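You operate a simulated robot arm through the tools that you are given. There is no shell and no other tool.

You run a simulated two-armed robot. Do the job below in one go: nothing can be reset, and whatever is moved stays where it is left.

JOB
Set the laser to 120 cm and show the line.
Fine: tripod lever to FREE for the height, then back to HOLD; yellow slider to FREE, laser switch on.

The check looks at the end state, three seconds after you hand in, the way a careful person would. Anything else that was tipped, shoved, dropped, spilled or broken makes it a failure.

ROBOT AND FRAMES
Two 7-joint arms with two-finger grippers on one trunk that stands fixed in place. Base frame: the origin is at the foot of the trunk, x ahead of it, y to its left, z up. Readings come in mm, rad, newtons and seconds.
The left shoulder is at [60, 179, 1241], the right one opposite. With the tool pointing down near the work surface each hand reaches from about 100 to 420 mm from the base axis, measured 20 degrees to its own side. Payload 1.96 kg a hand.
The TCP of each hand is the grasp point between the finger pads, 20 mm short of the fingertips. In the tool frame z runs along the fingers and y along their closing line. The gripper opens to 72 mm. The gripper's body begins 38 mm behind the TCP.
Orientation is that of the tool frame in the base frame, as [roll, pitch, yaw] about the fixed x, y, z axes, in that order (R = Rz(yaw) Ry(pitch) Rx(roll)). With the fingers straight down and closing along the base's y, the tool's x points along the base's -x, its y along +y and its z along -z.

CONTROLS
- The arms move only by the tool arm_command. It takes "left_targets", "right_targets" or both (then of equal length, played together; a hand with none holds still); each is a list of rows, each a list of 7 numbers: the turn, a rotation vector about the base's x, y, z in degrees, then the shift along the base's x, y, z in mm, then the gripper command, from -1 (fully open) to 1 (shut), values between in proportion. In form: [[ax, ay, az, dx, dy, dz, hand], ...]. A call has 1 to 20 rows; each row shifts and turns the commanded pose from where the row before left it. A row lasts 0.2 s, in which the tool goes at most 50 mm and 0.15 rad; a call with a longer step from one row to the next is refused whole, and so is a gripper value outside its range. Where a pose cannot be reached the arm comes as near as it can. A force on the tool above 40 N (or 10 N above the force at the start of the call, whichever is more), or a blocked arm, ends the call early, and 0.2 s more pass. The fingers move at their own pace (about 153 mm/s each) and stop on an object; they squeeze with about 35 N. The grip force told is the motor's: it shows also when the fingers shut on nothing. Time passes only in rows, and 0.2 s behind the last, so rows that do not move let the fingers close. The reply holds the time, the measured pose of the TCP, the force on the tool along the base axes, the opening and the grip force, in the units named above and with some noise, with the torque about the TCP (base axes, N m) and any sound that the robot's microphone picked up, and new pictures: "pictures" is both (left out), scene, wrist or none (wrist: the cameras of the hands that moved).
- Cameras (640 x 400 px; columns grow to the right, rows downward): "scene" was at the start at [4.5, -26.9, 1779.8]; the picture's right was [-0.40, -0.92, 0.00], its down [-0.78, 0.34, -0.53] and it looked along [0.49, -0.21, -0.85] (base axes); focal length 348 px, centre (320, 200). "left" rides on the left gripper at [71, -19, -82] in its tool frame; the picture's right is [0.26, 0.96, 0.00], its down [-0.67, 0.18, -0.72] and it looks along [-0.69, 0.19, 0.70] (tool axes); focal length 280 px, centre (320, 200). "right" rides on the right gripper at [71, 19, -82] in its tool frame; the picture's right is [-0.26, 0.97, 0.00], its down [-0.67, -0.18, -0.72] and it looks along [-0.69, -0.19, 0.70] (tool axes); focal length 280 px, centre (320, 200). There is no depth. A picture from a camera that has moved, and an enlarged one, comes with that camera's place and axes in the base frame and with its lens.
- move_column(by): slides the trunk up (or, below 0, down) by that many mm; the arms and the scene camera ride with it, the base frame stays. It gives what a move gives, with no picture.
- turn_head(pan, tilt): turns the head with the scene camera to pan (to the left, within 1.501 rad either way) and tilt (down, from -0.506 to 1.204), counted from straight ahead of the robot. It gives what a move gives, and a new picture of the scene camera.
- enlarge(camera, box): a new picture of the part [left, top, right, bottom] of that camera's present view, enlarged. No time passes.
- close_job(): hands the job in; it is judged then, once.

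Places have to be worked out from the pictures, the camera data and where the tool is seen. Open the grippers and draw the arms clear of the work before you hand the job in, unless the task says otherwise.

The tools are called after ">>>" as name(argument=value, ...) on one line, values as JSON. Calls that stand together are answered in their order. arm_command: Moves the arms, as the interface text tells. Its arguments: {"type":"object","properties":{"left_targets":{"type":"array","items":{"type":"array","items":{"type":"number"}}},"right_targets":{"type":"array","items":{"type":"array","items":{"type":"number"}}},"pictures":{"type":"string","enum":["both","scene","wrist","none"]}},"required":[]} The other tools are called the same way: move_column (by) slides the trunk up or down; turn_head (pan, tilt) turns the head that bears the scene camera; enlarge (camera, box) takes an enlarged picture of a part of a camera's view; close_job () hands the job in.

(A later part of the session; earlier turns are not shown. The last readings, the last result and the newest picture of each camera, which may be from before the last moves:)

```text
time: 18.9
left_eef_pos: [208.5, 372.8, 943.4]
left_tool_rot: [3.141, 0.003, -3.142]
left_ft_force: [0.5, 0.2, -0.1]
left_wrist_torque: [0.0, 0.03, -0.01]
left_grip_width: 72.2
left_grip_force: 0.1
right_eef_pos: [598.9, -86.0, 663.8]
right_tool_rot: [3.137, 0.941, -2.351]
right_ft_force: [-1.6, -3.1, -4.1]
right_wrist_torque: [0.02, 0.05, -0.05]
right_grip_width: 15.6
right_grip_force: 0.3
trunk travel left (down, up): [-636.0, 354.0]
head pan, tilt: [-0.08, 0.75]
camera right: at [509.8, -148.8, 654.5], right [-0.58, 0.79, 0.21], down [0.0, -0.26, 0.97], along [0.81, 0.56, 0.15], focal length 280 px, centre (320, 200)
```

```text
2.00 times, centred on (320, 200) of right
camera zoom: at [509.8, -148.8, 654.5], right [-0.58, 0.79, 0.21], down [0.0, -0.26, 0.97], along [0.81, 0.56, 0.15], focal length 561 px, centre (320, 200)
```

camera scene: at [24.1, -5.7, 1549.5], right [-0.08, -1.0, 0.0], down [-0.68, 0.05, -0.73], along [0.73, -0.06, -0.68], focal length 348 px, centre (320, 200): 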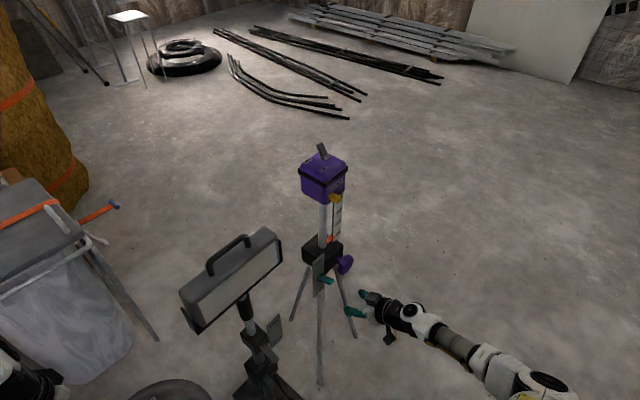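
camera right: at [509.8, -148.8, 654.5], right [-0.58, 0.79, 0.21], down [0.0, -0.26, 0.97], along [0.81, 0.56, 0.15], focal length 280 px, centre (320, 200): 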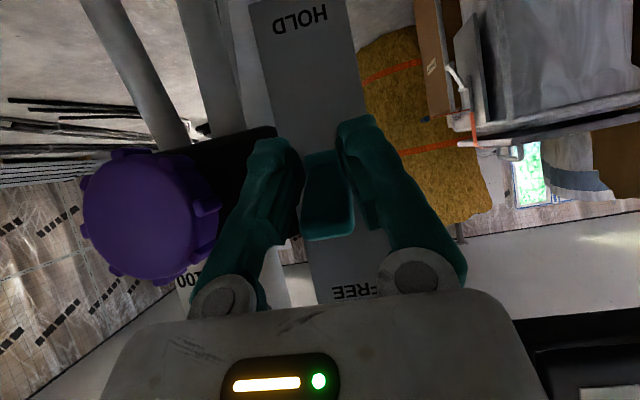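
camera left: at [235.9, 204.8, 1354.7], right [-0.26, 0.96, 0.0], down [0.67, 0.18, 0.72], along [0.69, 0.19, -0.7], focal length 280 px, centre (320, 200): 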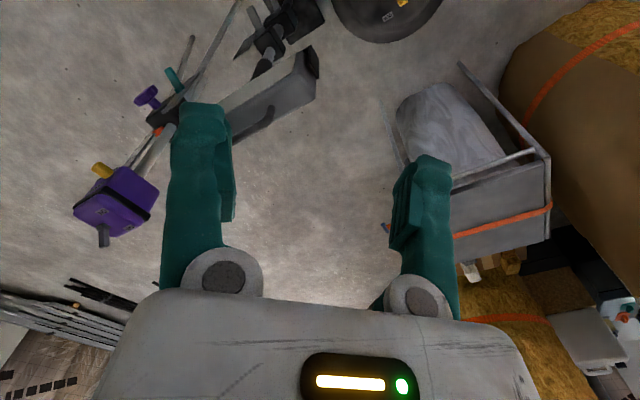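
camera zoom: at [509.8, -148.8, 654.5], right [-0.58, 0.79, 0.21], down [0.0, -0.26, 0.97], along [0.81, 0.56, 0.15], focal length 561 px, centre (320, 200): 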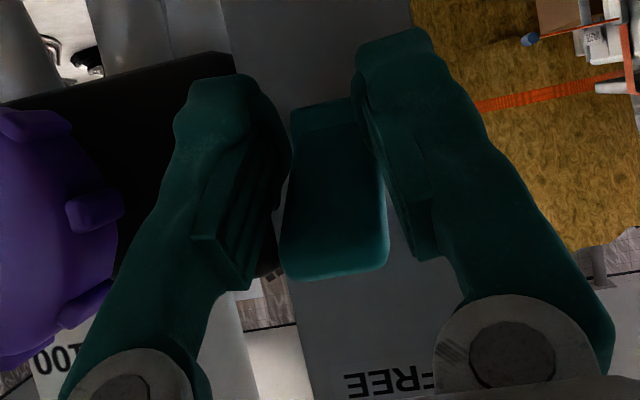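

The fingers have slipped off and now sit just beneath the lever, which is slightly above level. I shut them under it and push it up from below in small steps.

>>> arm_command(right_targets=[[0, 0, 0, 0, 0, -4, 1], [0, 0, 0, 0, 0, 0, 1], [0, 0, 0, 0, 0, 5, 1], [0, 0, 0, 0, 0, 5, 1], [0, 0, 0, 0, 0, 5, 1], [0, 0, 0, 0, 0, 5, 1], [0, 0, 0, 0, 0, 5, 1], [0, 0, 0, 0, 0, 0, 1]], pictures="wrist")

>>> enlarge(camera="scene", box=[280, 230, 376, 300])

```text
time: 20.0
left_eef_pos: [209.9, 373.3, 943.1]
left_tool_rot: [3.141, -0.002, 3.141]
left_ft_force: [-0.2, 0.3, 0.5]
left_wrist_torque: [0.0, 0.0, 0.0]
left_grip_width: 71.9
left_grip_force: 0.0
right_eef_pos: [595.9, -85.7, 663.7]
right_tool_rot: [3.131, 0.931, -2.352]
right_ft_force: [-1.3, -5.5, -18.0]
right_wrist_torque: [0.23, -0.03, 0.0]
right_grip_width: 5.7
right_grip_force: 30.3
trunk travel left (down, up): [-636.0, 354.0]
head pan, tilt: [-0.08, 0.75]
stopped in row 5 (right hand): the force on the tool passed its limit at 45 N (the readings are from after the stop); the commanded pose is now the measured one
camera right: at [506.7, -149.6, 655.4], right [-0.58, 0.79, 0.22], down [0.01, -0.26, 0.97], along [0.81, 0.56, 0.14], focal length 280 px, centre (320, 200)
```

right: 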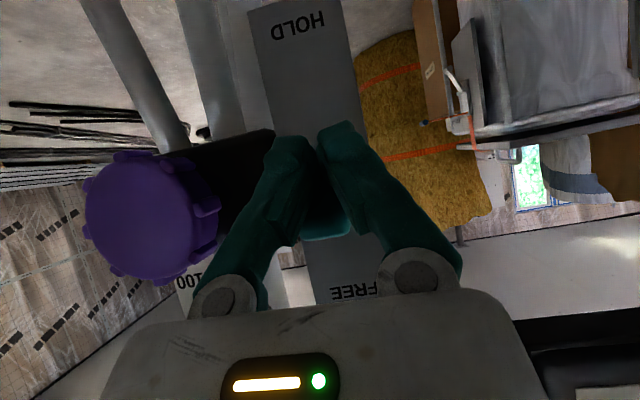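

```text
5.71 times, centred on (328, 265) of scene
camera zoom: at [25.6, -6.3, 1549.5], right [-0.08, -1.0, 0.0], down [-0.68, 0.05, -0.73], along [0.73, -0.06, -0.68], focal length 1987 px, centre (274, -171)
```

zoom: 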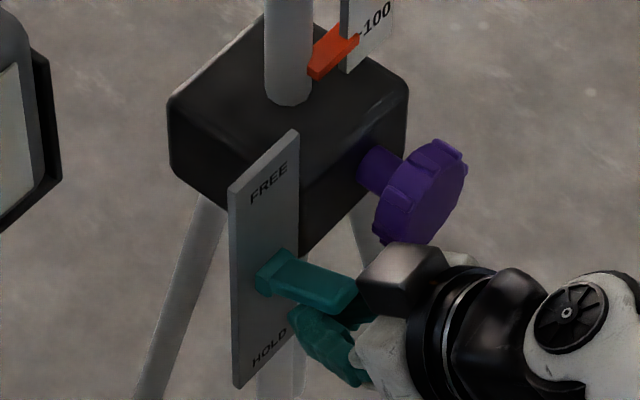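

By triangulation the lever tip is now at z≈692, about 30° above its root, so the lever is already at FREE and I had only been pressing on its stop. I withdraw the hand downward and outward, then bring it up in front of the mast below the laser.

>>> arm_command(right_targets=[[0, 0, 0, 0, 0, -6, 1], [0, 0, 0, -20, -20, -6, 1], [0, 0, 0, -28, -28, 0, 1], [4, -4, 0, -20, -20, 30, 0], [5, -5, 0, 5, -5, 45, -0.28], [5, -5, 0, 15, -15, 40, -0.28], [5, -5, 0, 25, -20, 35, -0.28], [0, 0, 0, 27, -10, 35, -0.28], [0, 0, 0, 20, 10, 30, -0.28], [0, 0, 0, 0, 0, 0, -0.28]])

>>> enlarge(camera="scene", box=[270, 130, 390, 300])

```text
time: 22.2
left_eef_pos: [206.2, 373.0, 943.6]
left_tool_rot: [-3.141, 0.001, 3.141]
left_ft_force: [-1.0, -0.3, -0.4]
left_wrist_torque: [-0.01, 0.05, 0.0]
left_grip_width: 72.1
left_grip_force: 0.0
right_eef_pos: [619.7, -191.2, 869.0]
right_tool_rot: [-3.136, 1.406, -2.336]
right_ft_force: [-0.3, -0.4, 0.2]
right_wrist_torque: [-0.01, 0.02, 0.01]
right_grip_width: 46.0
right_grip_force: 0.0
trunk travel left (down, up): [-636.0, 354.0]
head pan, tilt: [-0.08, 0.75]
camera scene: at [23.6, -6.3, 1549.5], right [-0.08, -1.0, 0.0], down [-0.68, 0.05, -0.73], along [0.73, -0.06, -0.68], focal length 348 px, centre (320, 200)
camera right: at [541.4, -244.7, 812.1], right [-0.66, 0.7, 0.26], down [-0.28, -0.55, 0.78], along [0.69, 0.44, 0.57], focal length 280 px, centre (320, 200)
```

scene: 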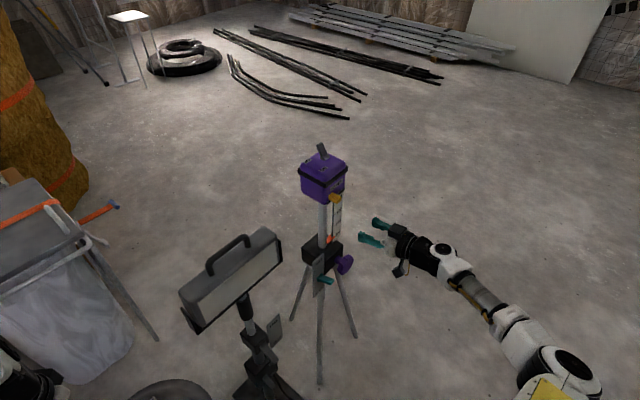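
right: 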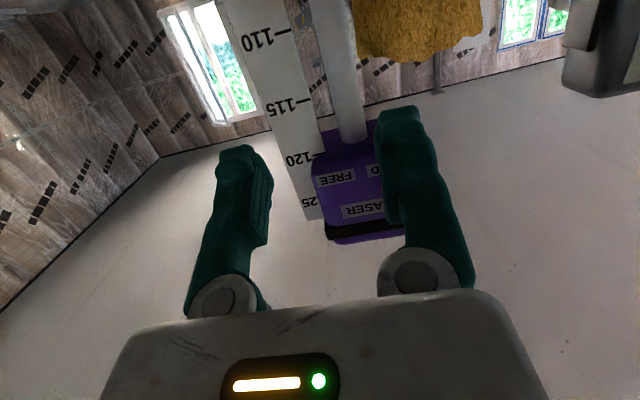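

```text
2.35 times, centred on (330, 215) of scene
camera zoom: at [23.6, -6.3, 1549.5], right [-0.08, -1.0, 0.0], down [-0.68, 0.05, -0.73], along [0.73, -0.06, -0.68], focal length 818 px, centre (296, 165)
```

zoom: 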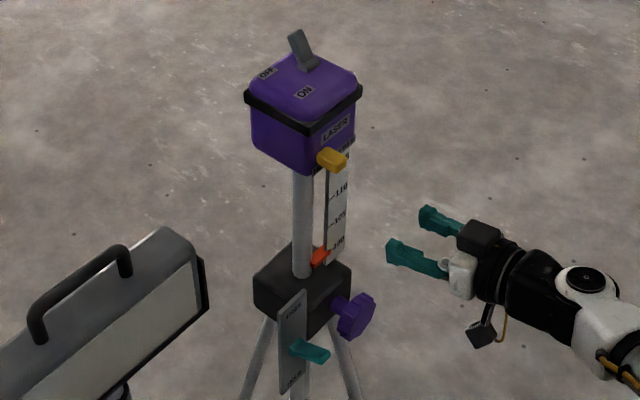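

The mast shows slightly left of my finger centre line; I put it at about (720,-72), and the box bottom at z≈924. I shift sideways about 13 mm, then advance partway and look again.

>>> arm_command(right_targets=[[0, 0, -1.2, -9.5, 9.5, 0, -0.28], [0, 0, 0, 22, 22, 0, -0.28], [0, 0, 0, 22, 22, 0, -0.28], [0, 0, 0, 16, 16, 0, -0.28], [0, 0, 0, 0, 0, 0, -0.28]])

>>> enlarge(camera="scene", box=[270, 150, 390, 290])

```text
time: 23.4
left_eef_pos: [207.4, 373.9, 943.1]
left_tool_rot: [-3.14, 0.001, 3.141]
left_ft_force: [0.0, -0.4, -0.6]
left_wrist_torque: [0.01, -0.01, 0.01]
left_grip_width: 72.0
left_grip_force: 0.0
right_eef_pos: [671.2, -120.9, 868.7]
right_tool_rot: [-3.135, 1.403, -2.36]
right_ft_force: [1.0, -0.5, 0.2]
right_wrist_torque: [0.03, 0.02, -0.01]
right_grip_width: 46.3
right_grip_force: 0.0
trunk travel left (down, up): [-636.0, 354.0]
head pan, tilt: [-0.08, 0.75]
camera scene: at [23.4, -6.2, 1549.5], right [-0.08, -1.0, 0.0], down [-0.68, 0.05, -0.73], along [0.73, -0.06, -0.68], focal length 348 px, centre (320, 200)
camera right: at [591.4, -172.8, 812.1], right [-0.65, 0.72, 0.26], down [-0.3, -0.55, 0.78], along [0.7, 0.43, 0.57], focal length 280 px, centre (320, 200)
```

scene: 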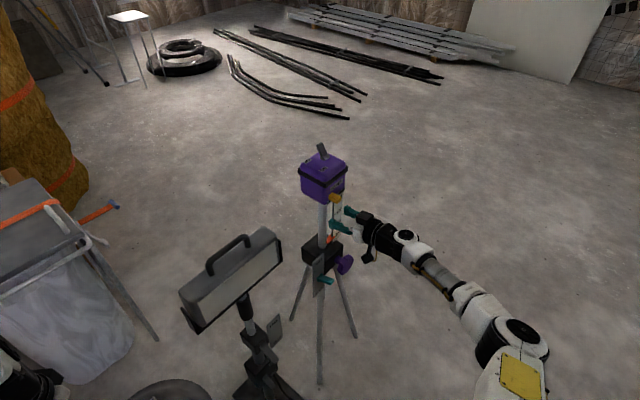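
right: 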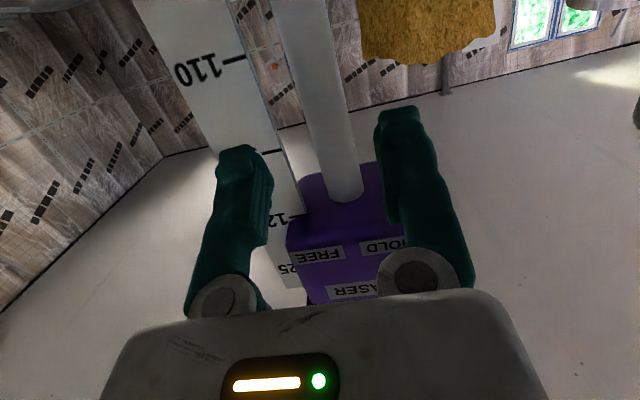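

```text
2.86 times, centred on (330, 220) of scene
camera zoom: at [23.4, -6.2, 1549.5], right [-0.08, -1.0, 0.0], down [-0.68, 0.05, -0.73], along [0.73, -0.06, -0.68], focal length 994 px, centre (291, 143)
```

zoom: 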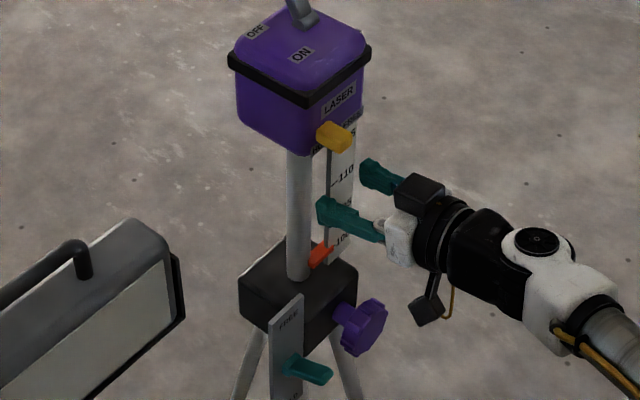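

The wrist view puts the mast at (721.5,-71.2), on my centre line, and the scale's edge about 40 mm to its side. I narrow the opening to 40 mm, slide the fingers around the mast and close.

>>> arm_command(right_targets=[[0, 0, 0, 0, 0, 0, -0.11], [0, 0, 0, 16, 16, 0, -0.11], [0, 0, 0, 16, 16, 0, -0.11], [0, 0, 0, 16, 16, 0, -0.11], [0, 0, 0, 0, 0, 0, -0.11]])

>>> enlarge(camera="scene", box=[270, 150, 390, 290])

```text
time: 24.2
left_eef_pos: [205.7, 372.9, 945.6]
left_tool_rot: [3.141, 0.005, -3.141]
left_ft_force: [-0.8, -0.3, -0.4]
left_wrist_torque: [-0.02, 0.05, 0.03]
left_grip_width: 72.1
left_grip_force: 0.0
right_eef_pos: [699.8, -102.7, 869.2]
right_tool_rot: [-3.102, 1.405, -2.335]
right_ft_force: [-23.8, -15.7, 8.8]
right_wrist_torque: [-0.18, -0.53, -0.52]
right_grip_width: 35.9
right_grip_force: 0.1
trunk travel left (down, up): [-636.0, 354.0]
head pan, tilt: [-0.08, 0.75]
stopped in row 4 (right hand): the force on the tool passed its limit at 53 N (the readings are from after the stop); the commanded pose is now the measured one
camera scene: at [19.4, -7.6, 1549.8], right [-0.08, -1.0, 0.0], down [-0.68, 0.06, -0.73], along [0.73, -0.06, -0.68], focal length 348 px, centre (320, 200)
camera right: at [619.5, -152.8, 812.0], right [-0.64, 0.73, 0.25], down [-0.31, -0.54, 0.78], along [0.71, 0.42, 0.57], focal length 280 px, centre (320, 200)
```

scene: 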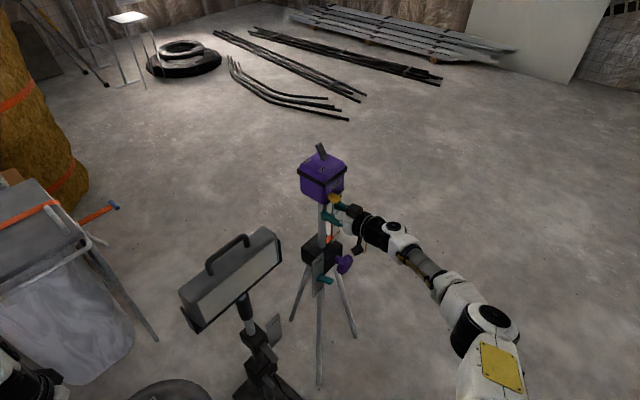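
right: 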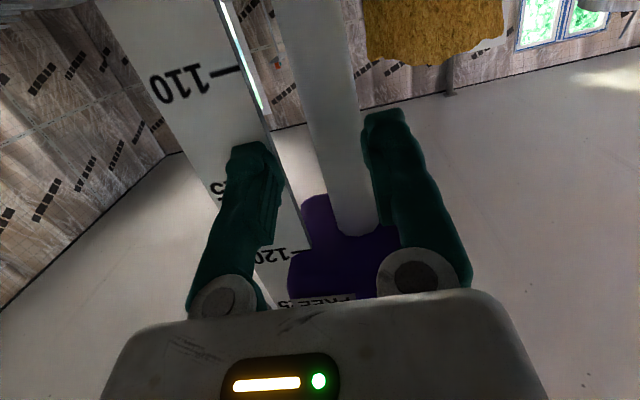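

```text
2.86 times, centred on (330, 220) of scene
camera zoom: at [19.4, -7.6, 1549.8], right [-0.08, -1.0, 0.0], down [-0.68, 0.06, -0.73], along [0.73, -0.06, -0.68], focal length 994 px, centre (291, 143)
```

zoom: 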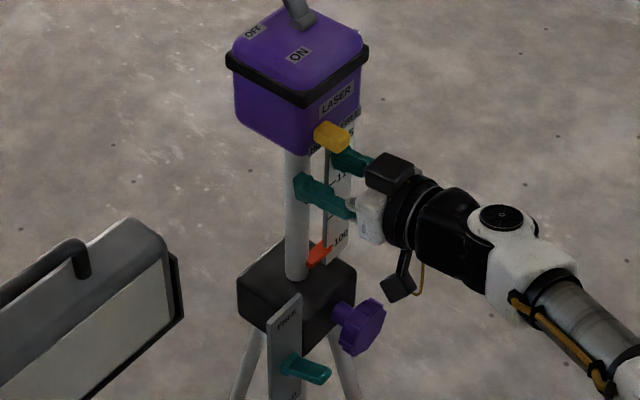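

The fingertip touched the scale strip, which stands just in front of the finger on that side. I back straight out, then come at the mast along +x instead, where the strip lies behind the mast.

>>> arm_command(right_targets=[[0, 0, 0, -10, -10, 0, -0.11], [0, 0, 0, -25, -25, 0, -0.11], [0, 0, 0, -25, -25, 0, -0.11], [0, 0, -7.4, -5, 15, 0, -0.11], [0, 0, -7.4, -5, 22, 0, -0.11], [0, 0, -7.4, 0, 20, 0, -0.11], [0, 0, -7.4, 0, 15, 0, -0.11], [0, 0, -7.4, 0, 7, 0, -0.11], [0, 0, 0, 0, 0, 0, -0.11]])

>>> enlarge(camera="scene", box=[270, 150, 390, 290])

```text
time: 26.2
left_eef_pos: [208.0, 373.4, 943.2]
left_tool_rot: [-3.141, 0.0, 3.141]
left_ft_force: [-0.3, 0.2, -0.1]
left_wrist_torque: [-0.03, 0.0, 0.01]
left_grip_width: 71.9
left_grip_force: 0.2
right_eef_pos: [631.7, -79.7, 867.4]
right_tool_rot: [-3.124, 1.401, -3.002]
right_ft_force: [-0.2, -0.5, 1.0]
right_wrist_torque: [-0.01, 0.01, -0.01]
right_grip_width: 40.2
right_grip_force: 0.0
trunk travel left (down, up): [-636.0, 354.0]
head pan, tilt: [-0.08, 0.75]
camera scene: at [23.5, -6.3, 1549.5], right [-0.08, -1.0, 0.0], down [-0.68, 0.05, -0.73], along [0.73, -0.06, -0.68], focal length 348 px, centre (320, 200)
camera right: at [536.9, -72.4, 810.5], right [-0.07, 0.96, 0.26], down [-0.56, -0.25, 0.79], along [0.82, -0.09, 0.56], focal length 280 px, centre (320, 200)
```

scene: 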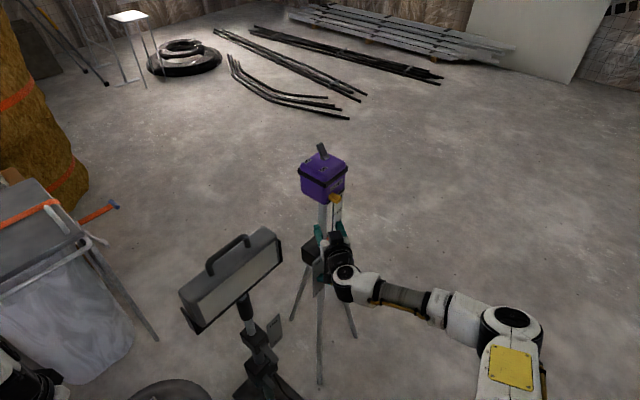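
right: 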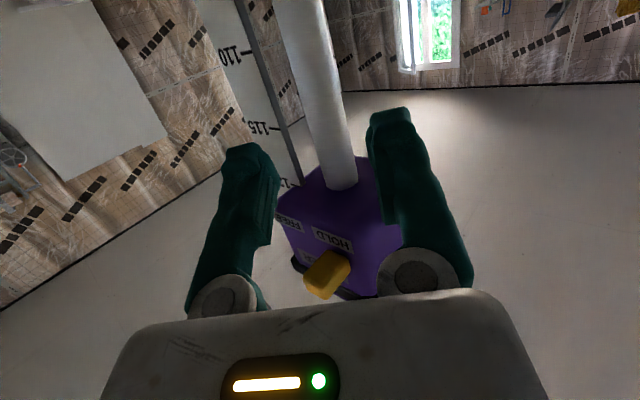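

```text
2.86 times, centred on (330, 220) of scene
camera zoom: at [23.5, -6.3, 1549.5], right [-0.08, -1.0, 0.0], down [-0.68, 0.05, -0.73], along [0.73, -0.06, -0.68], focal length 994 px, centre (291, 143)
```

zoom: 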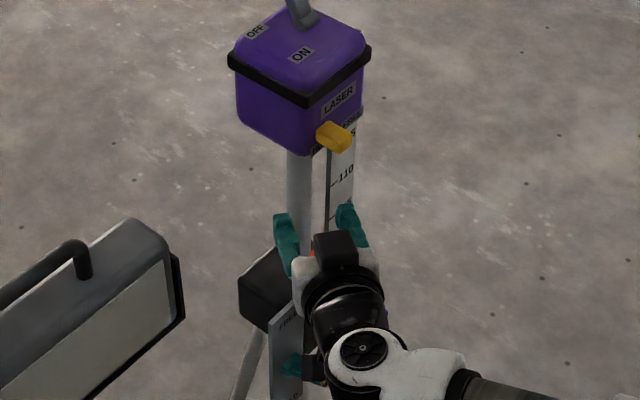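

The tripod is unmoved, and the mast is now on the fingers' centre line with the scale behind and to the side. I advance 76 mm, stopping the tips short of the strip, and close on the mast.

>>> arm_command(right_targets=[[0, 0, 0, 25, 3, 0, -0.11], [0, 0, 0, 25, 3, 0, -0.11], [0, 0, 0, 25, 2.5, 0, -0.11], [0, 0, 0, 0, 0, 0, -0.11], [0, 0, 0, 0, 0, 0, 0.6], [0, 0, 0, 0, 0, 0, 0.6]])

>>> enlarge(camera="scene", box=[270, 150, 390, 290])

```text
time: 27.6
left_eef_pos: [207.1, 374.5, 943.7]
left_tool_rot: [3.141, 0.002, 3.141]
left_ft_force: [-0.3, 0.4, 0.1]
left_wrist_torque: [-0.03, -0.02, 0.0]
left_grip_width: 72.1
left_grip_force: 0.1
right_eef_pos: [706.7, -71.6, 866.0]
right_tool_rot: [-3.12, 1.399, -2.997]
right_ft_force: [-0.1, -0.1, 0.0]
right_wrist_torque: [-0.02, 0.01, -0.01]
right_grip_width: 14.5
right_grip_force: 0.1
trunk travel left (down, up): [-636.0, 354.0]
head pan, tilt: [-0.08, 0.75]
camera scene: at [23.7, -5.9, 1549.5], right [-0.08, -1.0, 0.0], down [-0.68, 0.05, -0.73], along [0.73, -0.06, -0.68], focal length 348 px, centre (320, 200)
camera right: at [611.7, -64.5, 810.4], right [-0.07, 0.96, 0.25], down [-0.56, -0.25, 0.79], along [0.82, -0.08, 0.56], focal length 280 px, centre (320, 200)
```

scene: 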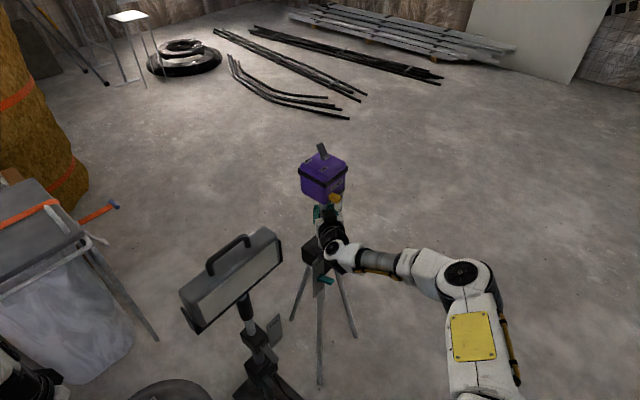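
right: 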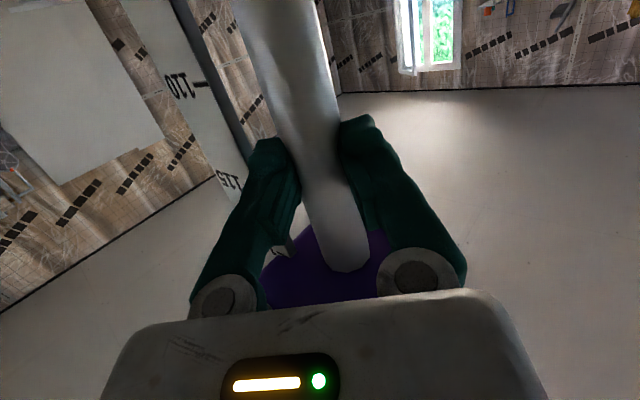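

```text
2.86 times, centred on (330, 220) of scene
camera zoom: at [23.7, -5.9, 1549.5], right [-0.08, -1.0, 0.0], down [-0.68, 0.05, -0.73], along [0.73, -0.06, -0.68], focal length 994 px, centre (291, 143)
```

zoom: 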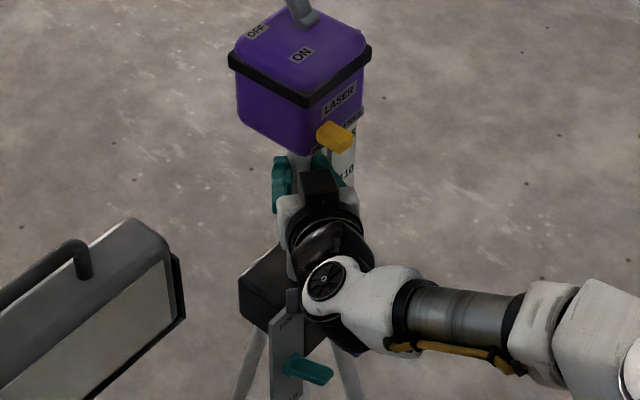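

The fingers closed to 14.5 mm with no grip force, so they are not holding the mast. I look closely at how they lie.

>>> enlarge(camera="right", box=[230, 80, 400, 300])

>>> enlarge(camera="scene", box=[300, 185, 350, 225])

```text
1.82 times, centred on (315, 190) of right
camera zoom: at [611.7, -64.5, 810.4], right [-0.07, 0.96, 0.25], down [-0.56, -0.25, 0.79], along [0.82, -0.08, 0.56], focal length 510 px, centre (329, 218)
```

zoom: 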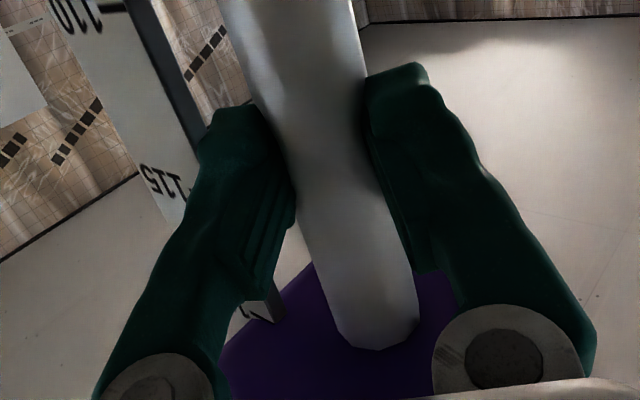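

```text
10.00 times, centred on (325, 205) of scene
camera zoom: at [23.7, -5.9, 1549.5], right [-0.08, -1.0, 0.0], down [-0.68, 0.05, -0.73], along [0.73, -0.06, -0.68], focal length 3477 px, centre (270, 150)
```

zoom: 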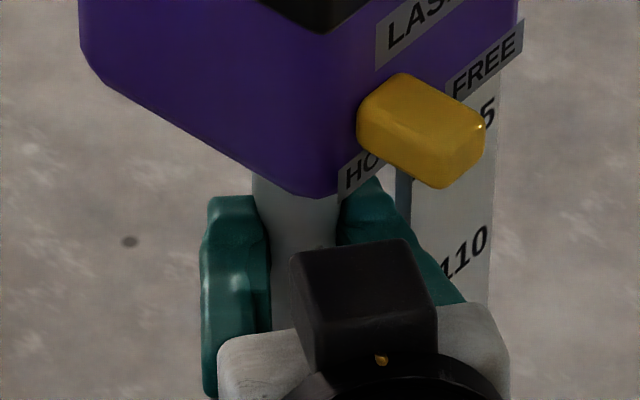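

>>> arm_command(right_targets=[[0, 0, 0, 0, 0, 0, 1], [0, 0, 0, 0, 0, 0, 1], [0, 0, 0, 0, 0, 0, 1]], pictures="wrist")

>>> enlarge(camera="scene", box=[300, 185, 350, 225])

```text
time: 28.4
left_eef_pos: [207.8, 374.5, 944.7]
left_tool_rot: [-3.142, 0.0, -3.14]
left_ft_force: [0.1, 0.4, 0.1]
left_wrist_torque: [0.02, -0.01, -0.01]
left_grip_width: 72.2
left_grip_force: 0.2
right_eef_pos: [705.8, -71.8, 866.7]
right_tool_rot: [-3.12, 1.399, -2.995]
right_ft_force: [-0.5, 0.1, 0.3]
right_wrist_torque: [0.01, -0.02, 0.03]
right_grip_width: 0.0
right_grip_force: 29.4
trunk travel left (down, up): [-636.0, 354.0]
head pan, tilt: [-0.08, 0.75]
camera right: at [611.7, -64.4, 810.3], right [-0.07, 0.96, 0.25], down [-0.56, -0.25, 0.79], along [0.82, -0.08, 0.56], focal length 280 px, centre (320, 200)
```

right: 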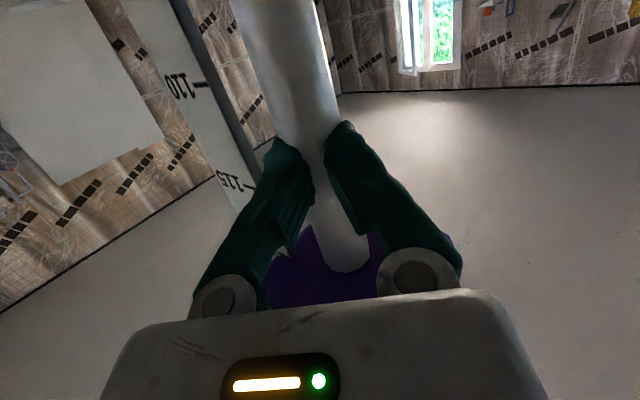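

```text
10.00 times, centred on (325, 205) of scene
camera zoom: at [23.8, -5.8, 1549.5], right [-0.08, -1.0, 0.0], down [-0.68, 0.05, -0.73], along [0.73, -0.06, -0.68], focal length 3477 px, centre (270, 150)
```

zoom: 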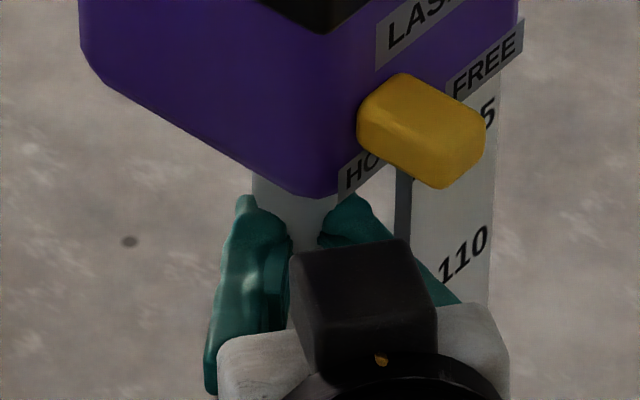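

The fingers closed fully on the spot where the mast is seen, so the mast itself can't be gripped here. The laser box is 83 mm wide and can't be spanned, so I'll tilt the shut fingers upward and try pushing it up gently from beneath, next to the mast.

>>> arm_command(right_targets=[[1, -8.4, 0, 1, 0, 0, 1], [1, -8.4, 0, 1, 0, 0, 1], [1, -8.4, 0, 1, 0, 0, 1], [1, -8.4, 0, 1, 0, 0, 1], [0, 0, 0, 1, 0, 10, 1], [0, 0, 0, 0, 0, 10, 1], [0, 0, 0, 0, 0, 6, 1], [0, 0, 0, 0, 0, 0, 1]])

>>> enlarge(camera="scene", box=[280, 130, 380, 270])

```text
time: 30.2
left_eef_pos: [207.4, 373.9, 943.1]
left_tool_rot: [-3.141, 0.0, 3.141]
left_ft_force: [-0.3, 0.2, 0.6]
left_wrist_torque: [-0.01, 0.03, -0.01]
left_grip_width: 72.1
left_grip_force: 0.1
right_eef_pos: [712.5, -70.4, 890.2]
right_tool_rot: [-0.016, 1.151, 0.108]
right_ft_force: [0.1, 1.1, -0.1]
right_wrist_torque: [0.02, -0.01, -0.01]
right_grip_width: 0.1
right_grip_force: 29.3
trunk travel left (down, up): [-636.0, 354.0]
head pan, tilt: [-0.08, 0.75]
camera scene: at [23.7, -5.6, 1549.5], right [-0.08, -1.0, 0.0], down [-0.68, 0.05, -0.73], along [0.73, -0.06, -0.68], focal length 348 px, centre (320, 200)
camera right: at [663.6, -57.8, 793.3], right [-0.22, 0.95, 0.23], down [-0.9, -0.29, 0.33], along [0.38, -0.14, 0.92], focal length 280 px, centre (320, 200)
```

scene: 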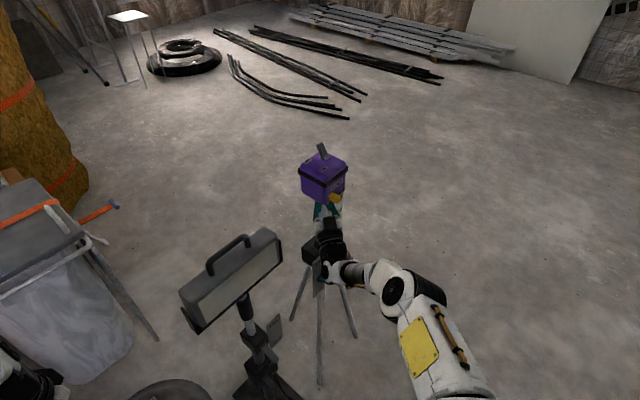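
right: 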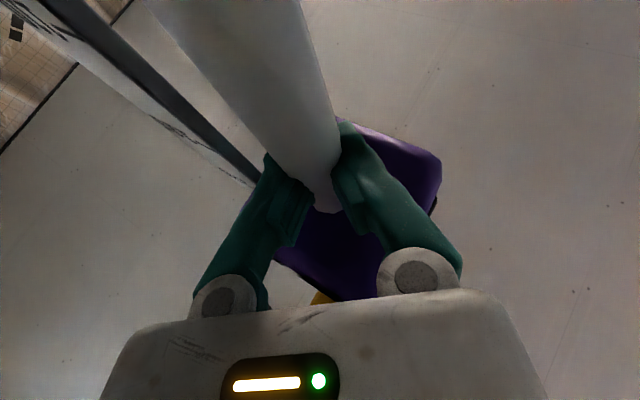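

```text
2.86 times, centred on (330, 200) of scene
camera zoom: at [23.7, -5.6, 1549.5], right [-0.08, -1.0, 0.0], down [-0.68, 0.05, -0.73], along [0.73, -0.06, -0.68], focal length 994 px, centre (291, 200)
```

zoom: 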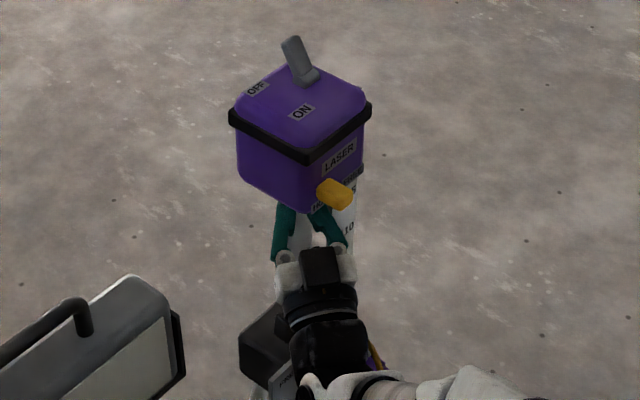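

The mast clearly overlaps the fingers without any force, so only the box can be pushed. I raise slowly until contact and watch the force and the pointer.

>>> arm_command(right_targets=[[0, 0, 0, 0, 0, 5, 1], [0, 0, 0, 0, 0, 5, 1], [0, 0, 0, 0, 0, 3, 1], [0, 0, 0, 0, 0, 3, 1], [0, 0, 0, 0, 0, 3, 1], [0, 0, 0, 0, 0, 3, 1], [0, 0, 0, 0, 0, 3, 1], [0, 0, 0, 0, 0, 0, 1]], pictures="wrist")

>>> enlarge(camera="scene", box=[280, 130, 380, 270])

```text
time: 32.0
left_eef_pos: [208.7, 374.6, 944.0]
left_tool_rot: [3.141, 0.0, -3.141]
left_ft_force: [-0.1, -0.4, 0.6]
left_wrist_torque: [0.02, -0.02, -0.03]
left_grip_width: 71.9
left_grip_force: 0.0
right_eef_pos: [712.3, -70.6, 915.6]
right_tool_rot: [-0.014, 1.152, 0.108]
right_ft_force: [-1.5, 1.7, -2.5]
right_wrist_torque: [0.01, 0.03, 0.02]
right_grip_width: 0.0
right_grip_force: 29.8
trunk travel left (down, up): [-636.0, 354.0]
head pan, tilt: [-0.08, 0.75]
camera right: at [663.9, -57.5, 817.8], right [-0.22, 0.95, 0.23], down [-0.9, -0.29, 0.33], along [0.38, -0.14, 0.92], focal length 280 px, centre (320, 200)
```

right: 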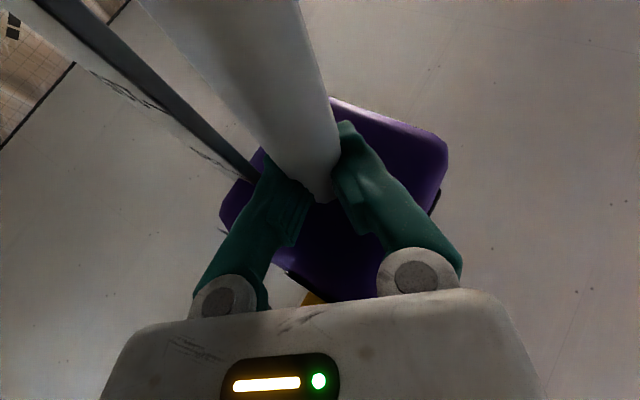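

```text
2.86 times, centred on (330, 200) of scene
camera zoom: at [24.3, -5.5, 1549.5], right [-0.08, -1.0, 0.0], down [-0.68, 0.05, -0.73], along [0.73, -0.06, -0.68], focal length 994 px, centre (291, 200)
```

zoom: 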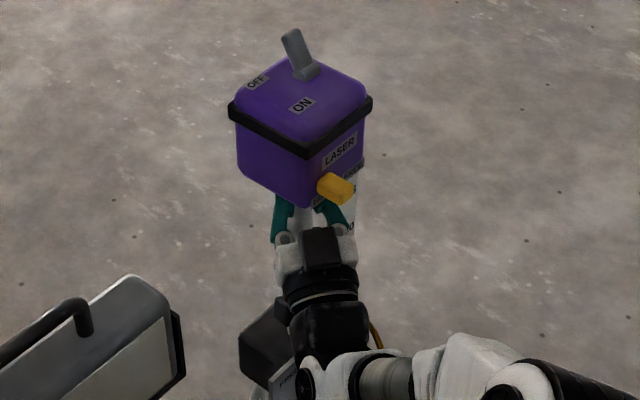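

The box rises with only about 2.5 N, while the collar stays put. I lower the hand a little to see whether the mast stays up by itself.

>>> arm_command(right_targets=[[0, 0, 0, 0, 0, 10, 1], [0, 0, 0, 0, 0, 10, 1], [0, 0, 0, 0, 0, 0, 1], [0, 0, 0, 0, 0, -8, 1], [0, 0, 0, 0, 0, -8, 1], [0, 0, 0, 0, 0, 0, 1], [0, 0, 0, 0, 0, 0, 1]], pictures="wrist")

>>> enlarge(camera="scene", box=[280, 130, 380, 270])

```text
time: 33.6
left_eef_pos: [207.8, 374.4, 943.8]
left_tool_rot: [3.141, 0.0, 3.141]
left_ft_force: [-0.9, -0.2, -0.2]
left_wrist_torque: [-0.01, -0.01, -0.02]
left_grip_width: 71.8
left_grip_force: 0.2
right_eef_pos: [711.7, -71.7, 919.1]
right_tool_rot: [-0.014, 1.15, 0.106]
right_ft_force: [0.2, -0.2, -0.5]
right_wrist_torque: [0.02, 0.01, -0.02]
right_grip_width: 0.0
right_grip_force: 29.5
trunk travel left (down, up): [-636.0, 354.0]
head pan, tilt: [-0.08, 0.75]
camera right: at [663.3, -58.6, 821.1], right [-0.22, 0.95, 0.23], down [-0.9, -0.29, 0.33], along [0.38, -0.14, 0.92], focal length 280 px, centre (320, 200)
```

right: 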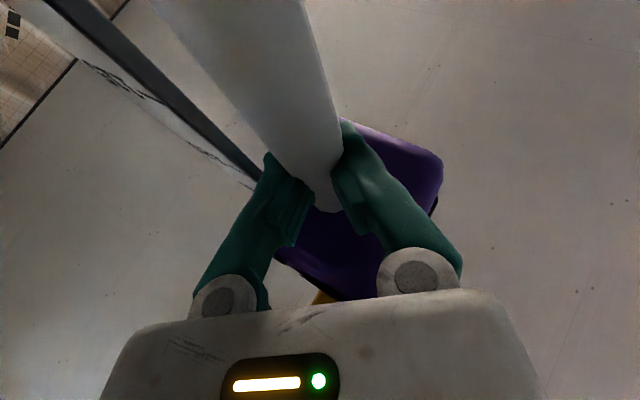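

```text
2.86 times, centred on (330, 200) of scene
camera zoom: at [23.8, -5.8, 1549.5], right [-0.08, -1.0, 0.0], down [-0.68, 0.05, -0.73], along [0.73, -0.06, -0.68], focal length 994 px, centre (291, 200)
```

zoom: 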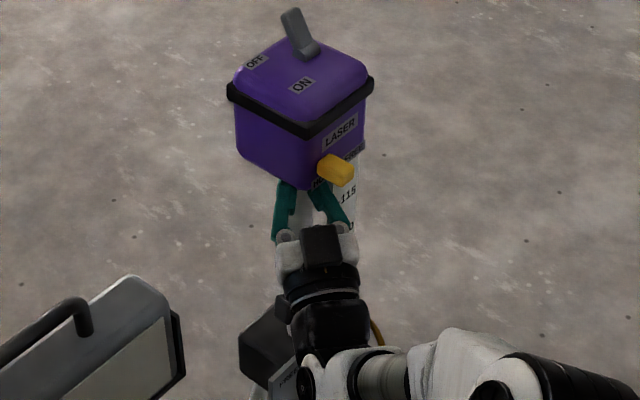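

The mast stays where it is put. I push on upward, stopping short of 120, and then read the pointer.

>>> arm_command(right_targets=[[0, 0, 0, 0, 0, 8, 1], [0, 0, 0, 0, 0, 8, 1], [0, 0, 0, 0, 0, 10, 1], [0, 0, 0, 0, 0, 10, 1], [0, 0, 0, 0, 0, 10, 1], [0, 0, 0, 0, 0, 10, 1], [0, 0, 0, 0, 0, 10, 1], [0, 0, 0, 0, 0, 10, 1], [0, 0, 0, 0, 0, 10, 1], [0, 0, 0, 0, 0, 10, 1], [0, 0, 0, 0, 0, 10, 1], [0, 0, 0, 0, 0, 10, 1], [0, 0, 0, 0, 0, 10, 1], [0, 0, 0, 0, 0, 10, 1], [0, 0, 0, 0, 0, 8, 1], [0, 0, 0, 0, 0, 5, 1], [0, 0, 0, 0, 0, 0, 1], [0, 0, 0, 0, 0, 0, 1]])

>>> enlarge(camera="scene", box=[280, 90, 380, 290])

```text
time: 37.4
left_eef_pos: [207.6, 372.5, 943.6]
left_tool_rot: [-3.142, 0.001, -3.14]
left_ft_force: [0.6, -0.5, -0.7]
left_wrist_torque: [-0.01, 0.01, -0.04]
left_grip_width: 72.1
left_grip_force: 0.0
right_eef_pos: [711.6, -71.7, 1069.7]
right_tool_rot: [-0.016, 1.15, 0.107]
right_ft_force: [0.1, 1.7, -1.6]
right_wrist_torque: [-0.01, -0.02, 0.0]
right_grip_width: 0.1
right_grip_force: 29.3
trunk travel left (down, up): [-636.0, 354.0]
head pan, tilt: [-0.08, 0.75]
camera scene: at [24.1, -5.5, 1549.5], right [-0.08, -1.0, 0.0], down [-0.68, 0.05, -0.73], along [0.73, -0.06, -0.68], focal length 348 px, centre (320, 200)
camera right: at [663.6, -58.3, 971.2], right [-0.22, 0.95, 0.23], down [-0.9, -0.29, 0.32], along [0.38, -0.14, 0.92], focal length 280 px, centre (320, 200)
```

scene: 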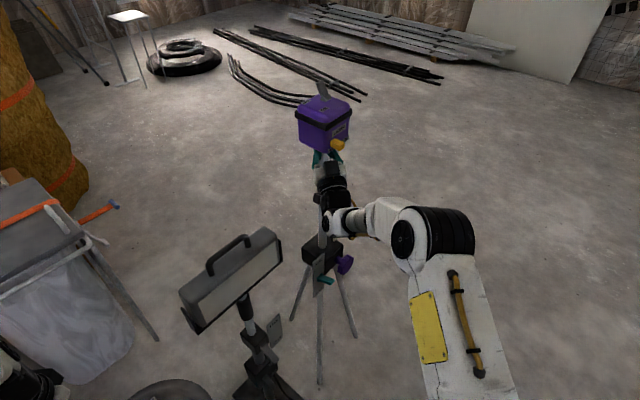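
right: 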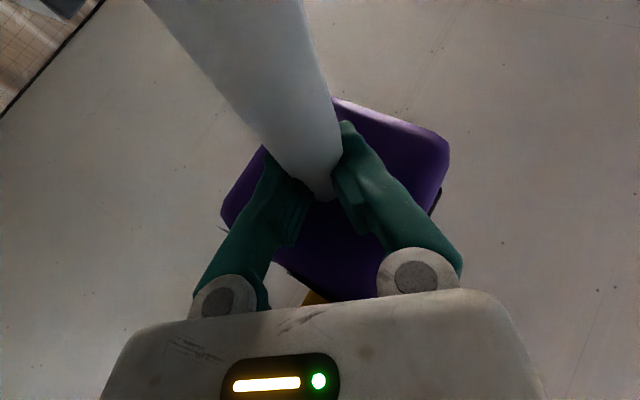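

```text
2.00 times, centred on (330, 190) of scene
camera zoom: at [24.1, -5.5, 1549.5], right [-0.08, -1.0, 0.0], down [-0.68, 0.05, -0.73], along [0.73, -0.06, -0.68], focal length 696 px, centre (300, 220)
```

zoom: 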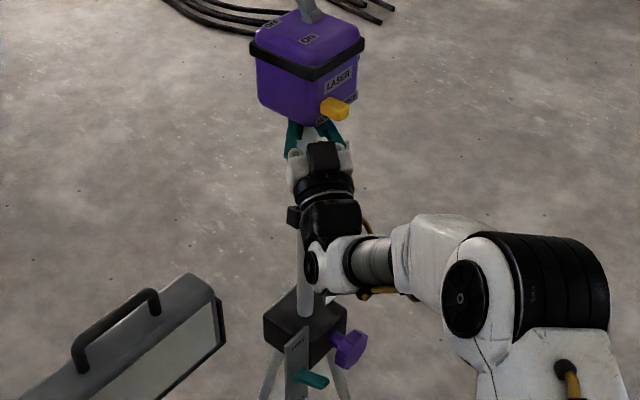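

The pointer is hidden behind the hand. I withdraw down and back, then tilt the hand so its camera looks level at the scale.

>>> arm_command(right_targets=[[0, 0, 0, -10, -1, -15, 1], [0, 0, 0, -40, -5, -20, 1], [0, 0, 0, -40, -5, -15, 1], [-1, 8.4, 0, -40, -5, -10, 1], [-1, 8.4, 0, -40, -10, -10, 1], [-1, 8.4, 0, -25, -20, -20, 1], [-1, 8.4, 0, -10, -20, -20, 0], [-1, 8.4, 0, -5, -10, -20, -1], [-1, 8.4, 0, 0, 0, -10, -1], [-1, 8.4, 0, 0, 0, 0, -1], [-1, 8.4, 0, 0, 0, 0, -1], [0, 0, 7, 0, 0, 0, -1], [0, 0, 7, 0, 0, 0, -1], [0, 0, 7, 0, 0, 0, -1], [0, 0, 0, 0, 0, 0, -1]])

>>> enlarge(camera="scene", box=[290, 80, 370, 280])

```text
time: 40.6
left_eef_pos: [207.8, 374.0, 943.5]
left_tool_rot: [-3.14, 0.001, -3.141]
left_ft_force: [0.2, 0.6, -0.1]
left_wrist_torque: [0.0, 0.01, -0.03]
left_grip_width: 72.1
left_grip_force: 0.0
right_eef_pos: [501.6, -146.1, 929.5]
right_tool_rot: [3.141, 0.81, -2.649]
right_ft_force: [0.2, 0.5, -0.5]
right_wrist_torque: [-0.03, -0.01, 0.0]
right_grip_width: 72.1
right_grip_force: 0.1
trunk travel left (down, up): [-636.0, 354.0]
head pan, tilt: [-0.08, 0.75]
camera scene: at [23.6, -5.1, 1549.5], right [-0.08, -1.0, 0.0], down [-0.68, 0.05, -0.73], along [0.73, -0.06, -0.68], focal length 348 px, centre (320, 200)
camera right: at [396.3, -180.8, 934.7], right [-0.3, 0.94, 0.19], down [0.04, -0.19, 0.98], along [0.95, 0.3, 0.02], focal length 280 px, centre (320, 200)
```

scene: 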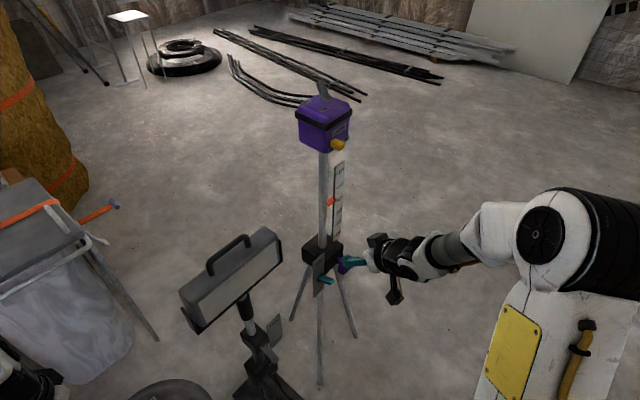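
right: 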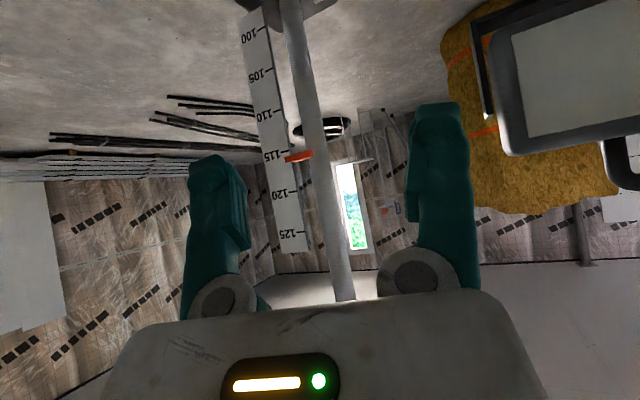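

```text
2.00 times, centred on (330, 180) of scene
camera zoom: at [23.6, -5.1, 1549.5], right [-0.08, -1.0, 0.0], down [-0.68, 0.05, -0.73], along [0.73, -0.06, -0.68], focal length 696 px, centre (300, 240)
```

zoom: 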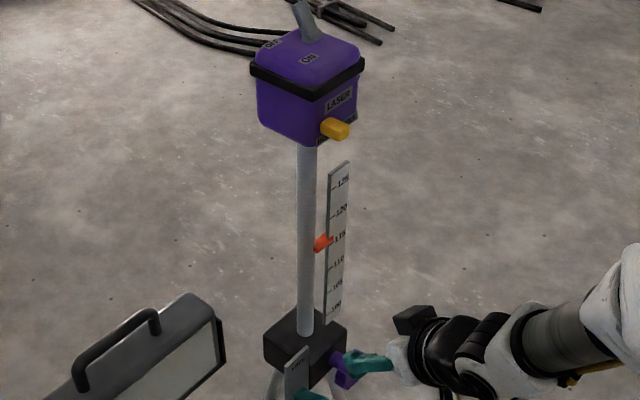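

The pointer now stands a little above 115. I enlarge to read it exactly.

>>> enlarge(camera="right", box=[240, 110, 340, 180])

>>> enlarge(camera="right", box=[230, 0, 360, 270])

```text
5.71 times, centred on (290, 145) of right
camera zoom: at [396.3, -180.8, 934.7], right [-0.3, 0.94, 0.19], down [0.04, -0.19, 0.98], along [0.95, 0.3, 0.02], focal length 1602 px, centre (491, 514)
```

zoom: 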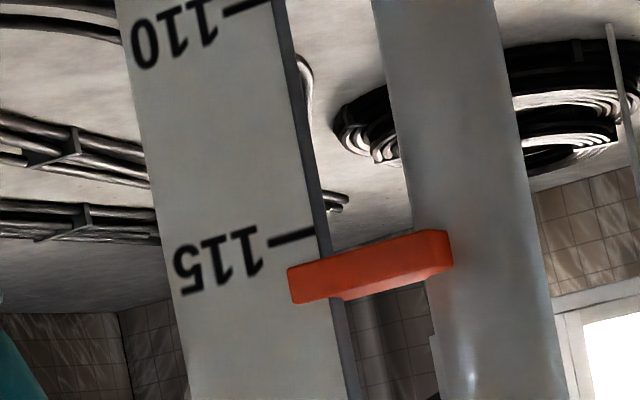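

```text
1.48 times, centred on (295, 135) of right
camera zoom: at [396.3, -180.8, 934.7], right [-0.3, 0.94, 0.19], down [0.04, -0.19, 0.98], along [0.95, 0.3, 0.02], focal length 415 px, centre (357, 296)
```

zoom: 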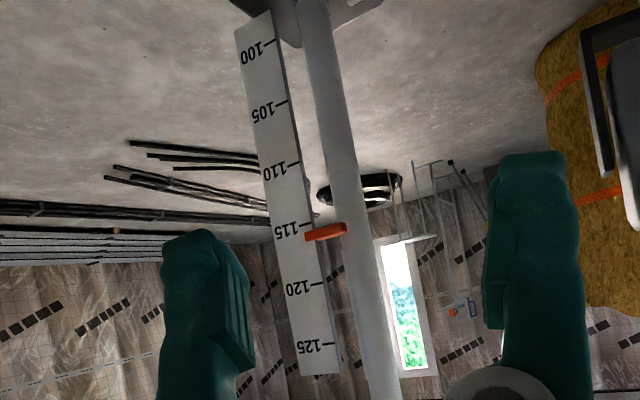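

The pointer reads about 116.0, with 5 units spanning 50 mm, so the scale is in true centimetres. Pushing height 1069.7 matches 116.0, so I go back under the box by the reverse path and raise to about 1108, just short of 120, before a fine check.

>>> arm_command(right_targets=[[0, 0, -7, 0, 0, 0, -1], [0, 0, -7, 0, 0, 0, -1], [0, 0, -7, 0, 0, 0, 0], [1, -8.4, 0, 0, 0, 0, 1], [1, -8.4, 0, 0, 0, 0, 1], [1, -8.4, 0, 0, 0, 10, 1], [1, -8.4, 0, 5, 10, 20, 1], [1, -8.4, 0, 10, 20, 20, 1], [1, -8.4, 0, 25, 20, 20, 1], [1, -8.4, 0, 40, 10, 10, 1], [1, -8.4, 0, 40, 5, 10, 1], [0, 0, 0, 40, 5, 15, 1], [0, 0, 0, 40, 5, 15, 1], [0, 0, 0, 10, 1, 0, 1], [0, 0, 0, 0, 0, 0, 1]])

```text
time: 43.8
left_eef_pos: [207.8, 373.1, 943.8]
left_tool_rot: [3.14, 0.001, -3.141]
left_ft_force: [-0.1, -0.4, -0.5]
left_wrist_torque: [0.01, 0.01, 0.02]
left_grip_width: 72.3
left_grip_force: 0.0
right_eef_pos: [713.4, -70.2, 1049.4]
right_tool_rot: [-0.014, 1.149, 0.109]
right_ft_force: [0.6, -0.2, 0.1]
right_wrist_torque: [0.0, 0.02, -0.01]
right_grip_width: 0.0
right_grip_force: 29.4
trunk travel left (down, up): [-636.0, 354.0]
head pan, tilt: [-0.08, 0.75]
camera scene: at [23.8, -5.7, 1549.5], right [-0.08, -1.0, 0.0], down [-0.68, 0.05, -0.73], along [0.73, -0.06, -0.68], focal length 348 px, centre (320, 200)
camera right: at [665.5, -57.1, 951.5], right [-0.22, 0.95, 0.23], down [-0.9, -0.29, 0.33], along [0.38, -0.14, 0.92], focal length 280 px, centre (320, 200)
```

scene: 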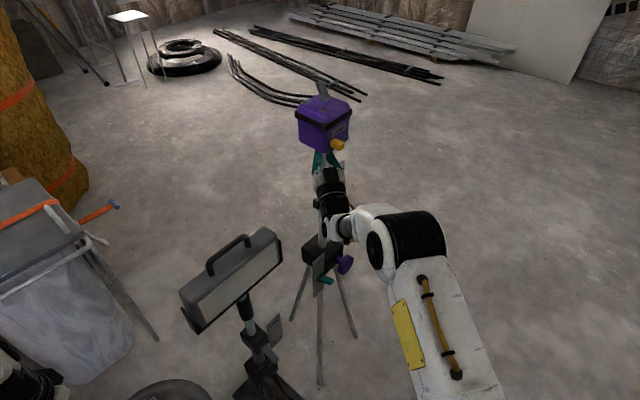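
right: 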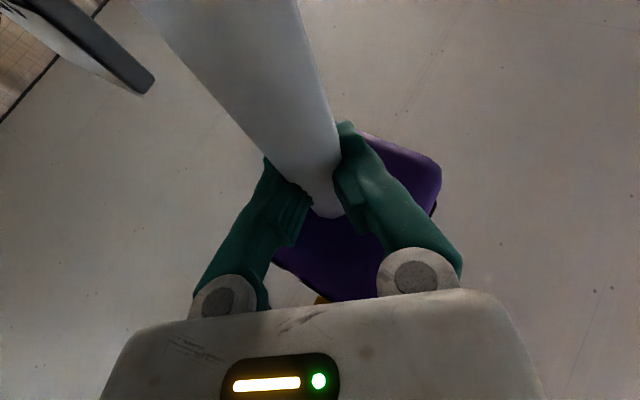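

I raise slowly by 59 mm.

>>> arm_command(right_targets=[[0, 0, 0, 0, 0, 8, 1], [0, 0, 0, 0, 0, 8, 1], [0, 0, 0, 0, 0, 8, 1], [0, 0, 0, 0, 0, 8, 1], [0, 0, 0, 0, 0, 8, 1], [0, 0, 0, 0, 0, 8, 1], [0, 0, 0, 0, 0, 5, 1], [0, 0, 0, 0, 0, 3, 1], [0, 0, 0, 0, 0, 2.8, 1], [0, 0, 0, 0, 0, 0, 1], [0, 0, 0, 0, 0, 0, 1]], pictures="none")

```text
time: 46.2
left_eef_pos: [208.1, 372.7, 943.5]
left_tool_rot: [3.141, 0.0, 3.141]
left_ft_force: [-0.6, -0.3, 0.2]
left_wrist_torque: [-0.02, 0.0, 0.02]
left_grip_width: 72.1
left_grip_force: 0.1
right_eef_pos: [713.0, -71.2, 1109.5]
right_tool_rot: [-0.014, 1.149, 0.108]
right_ft_force: [0.6, -0.1, -1.6]
right_wrist_torque: [-0.02, -0.01, 0.0]
right_grip_width: 0.0
right_grip_force: 29.6
trunk travel left (down, up): [-636.0, 354.0]
head pan, tilt: [-0.08, 0.75]
```

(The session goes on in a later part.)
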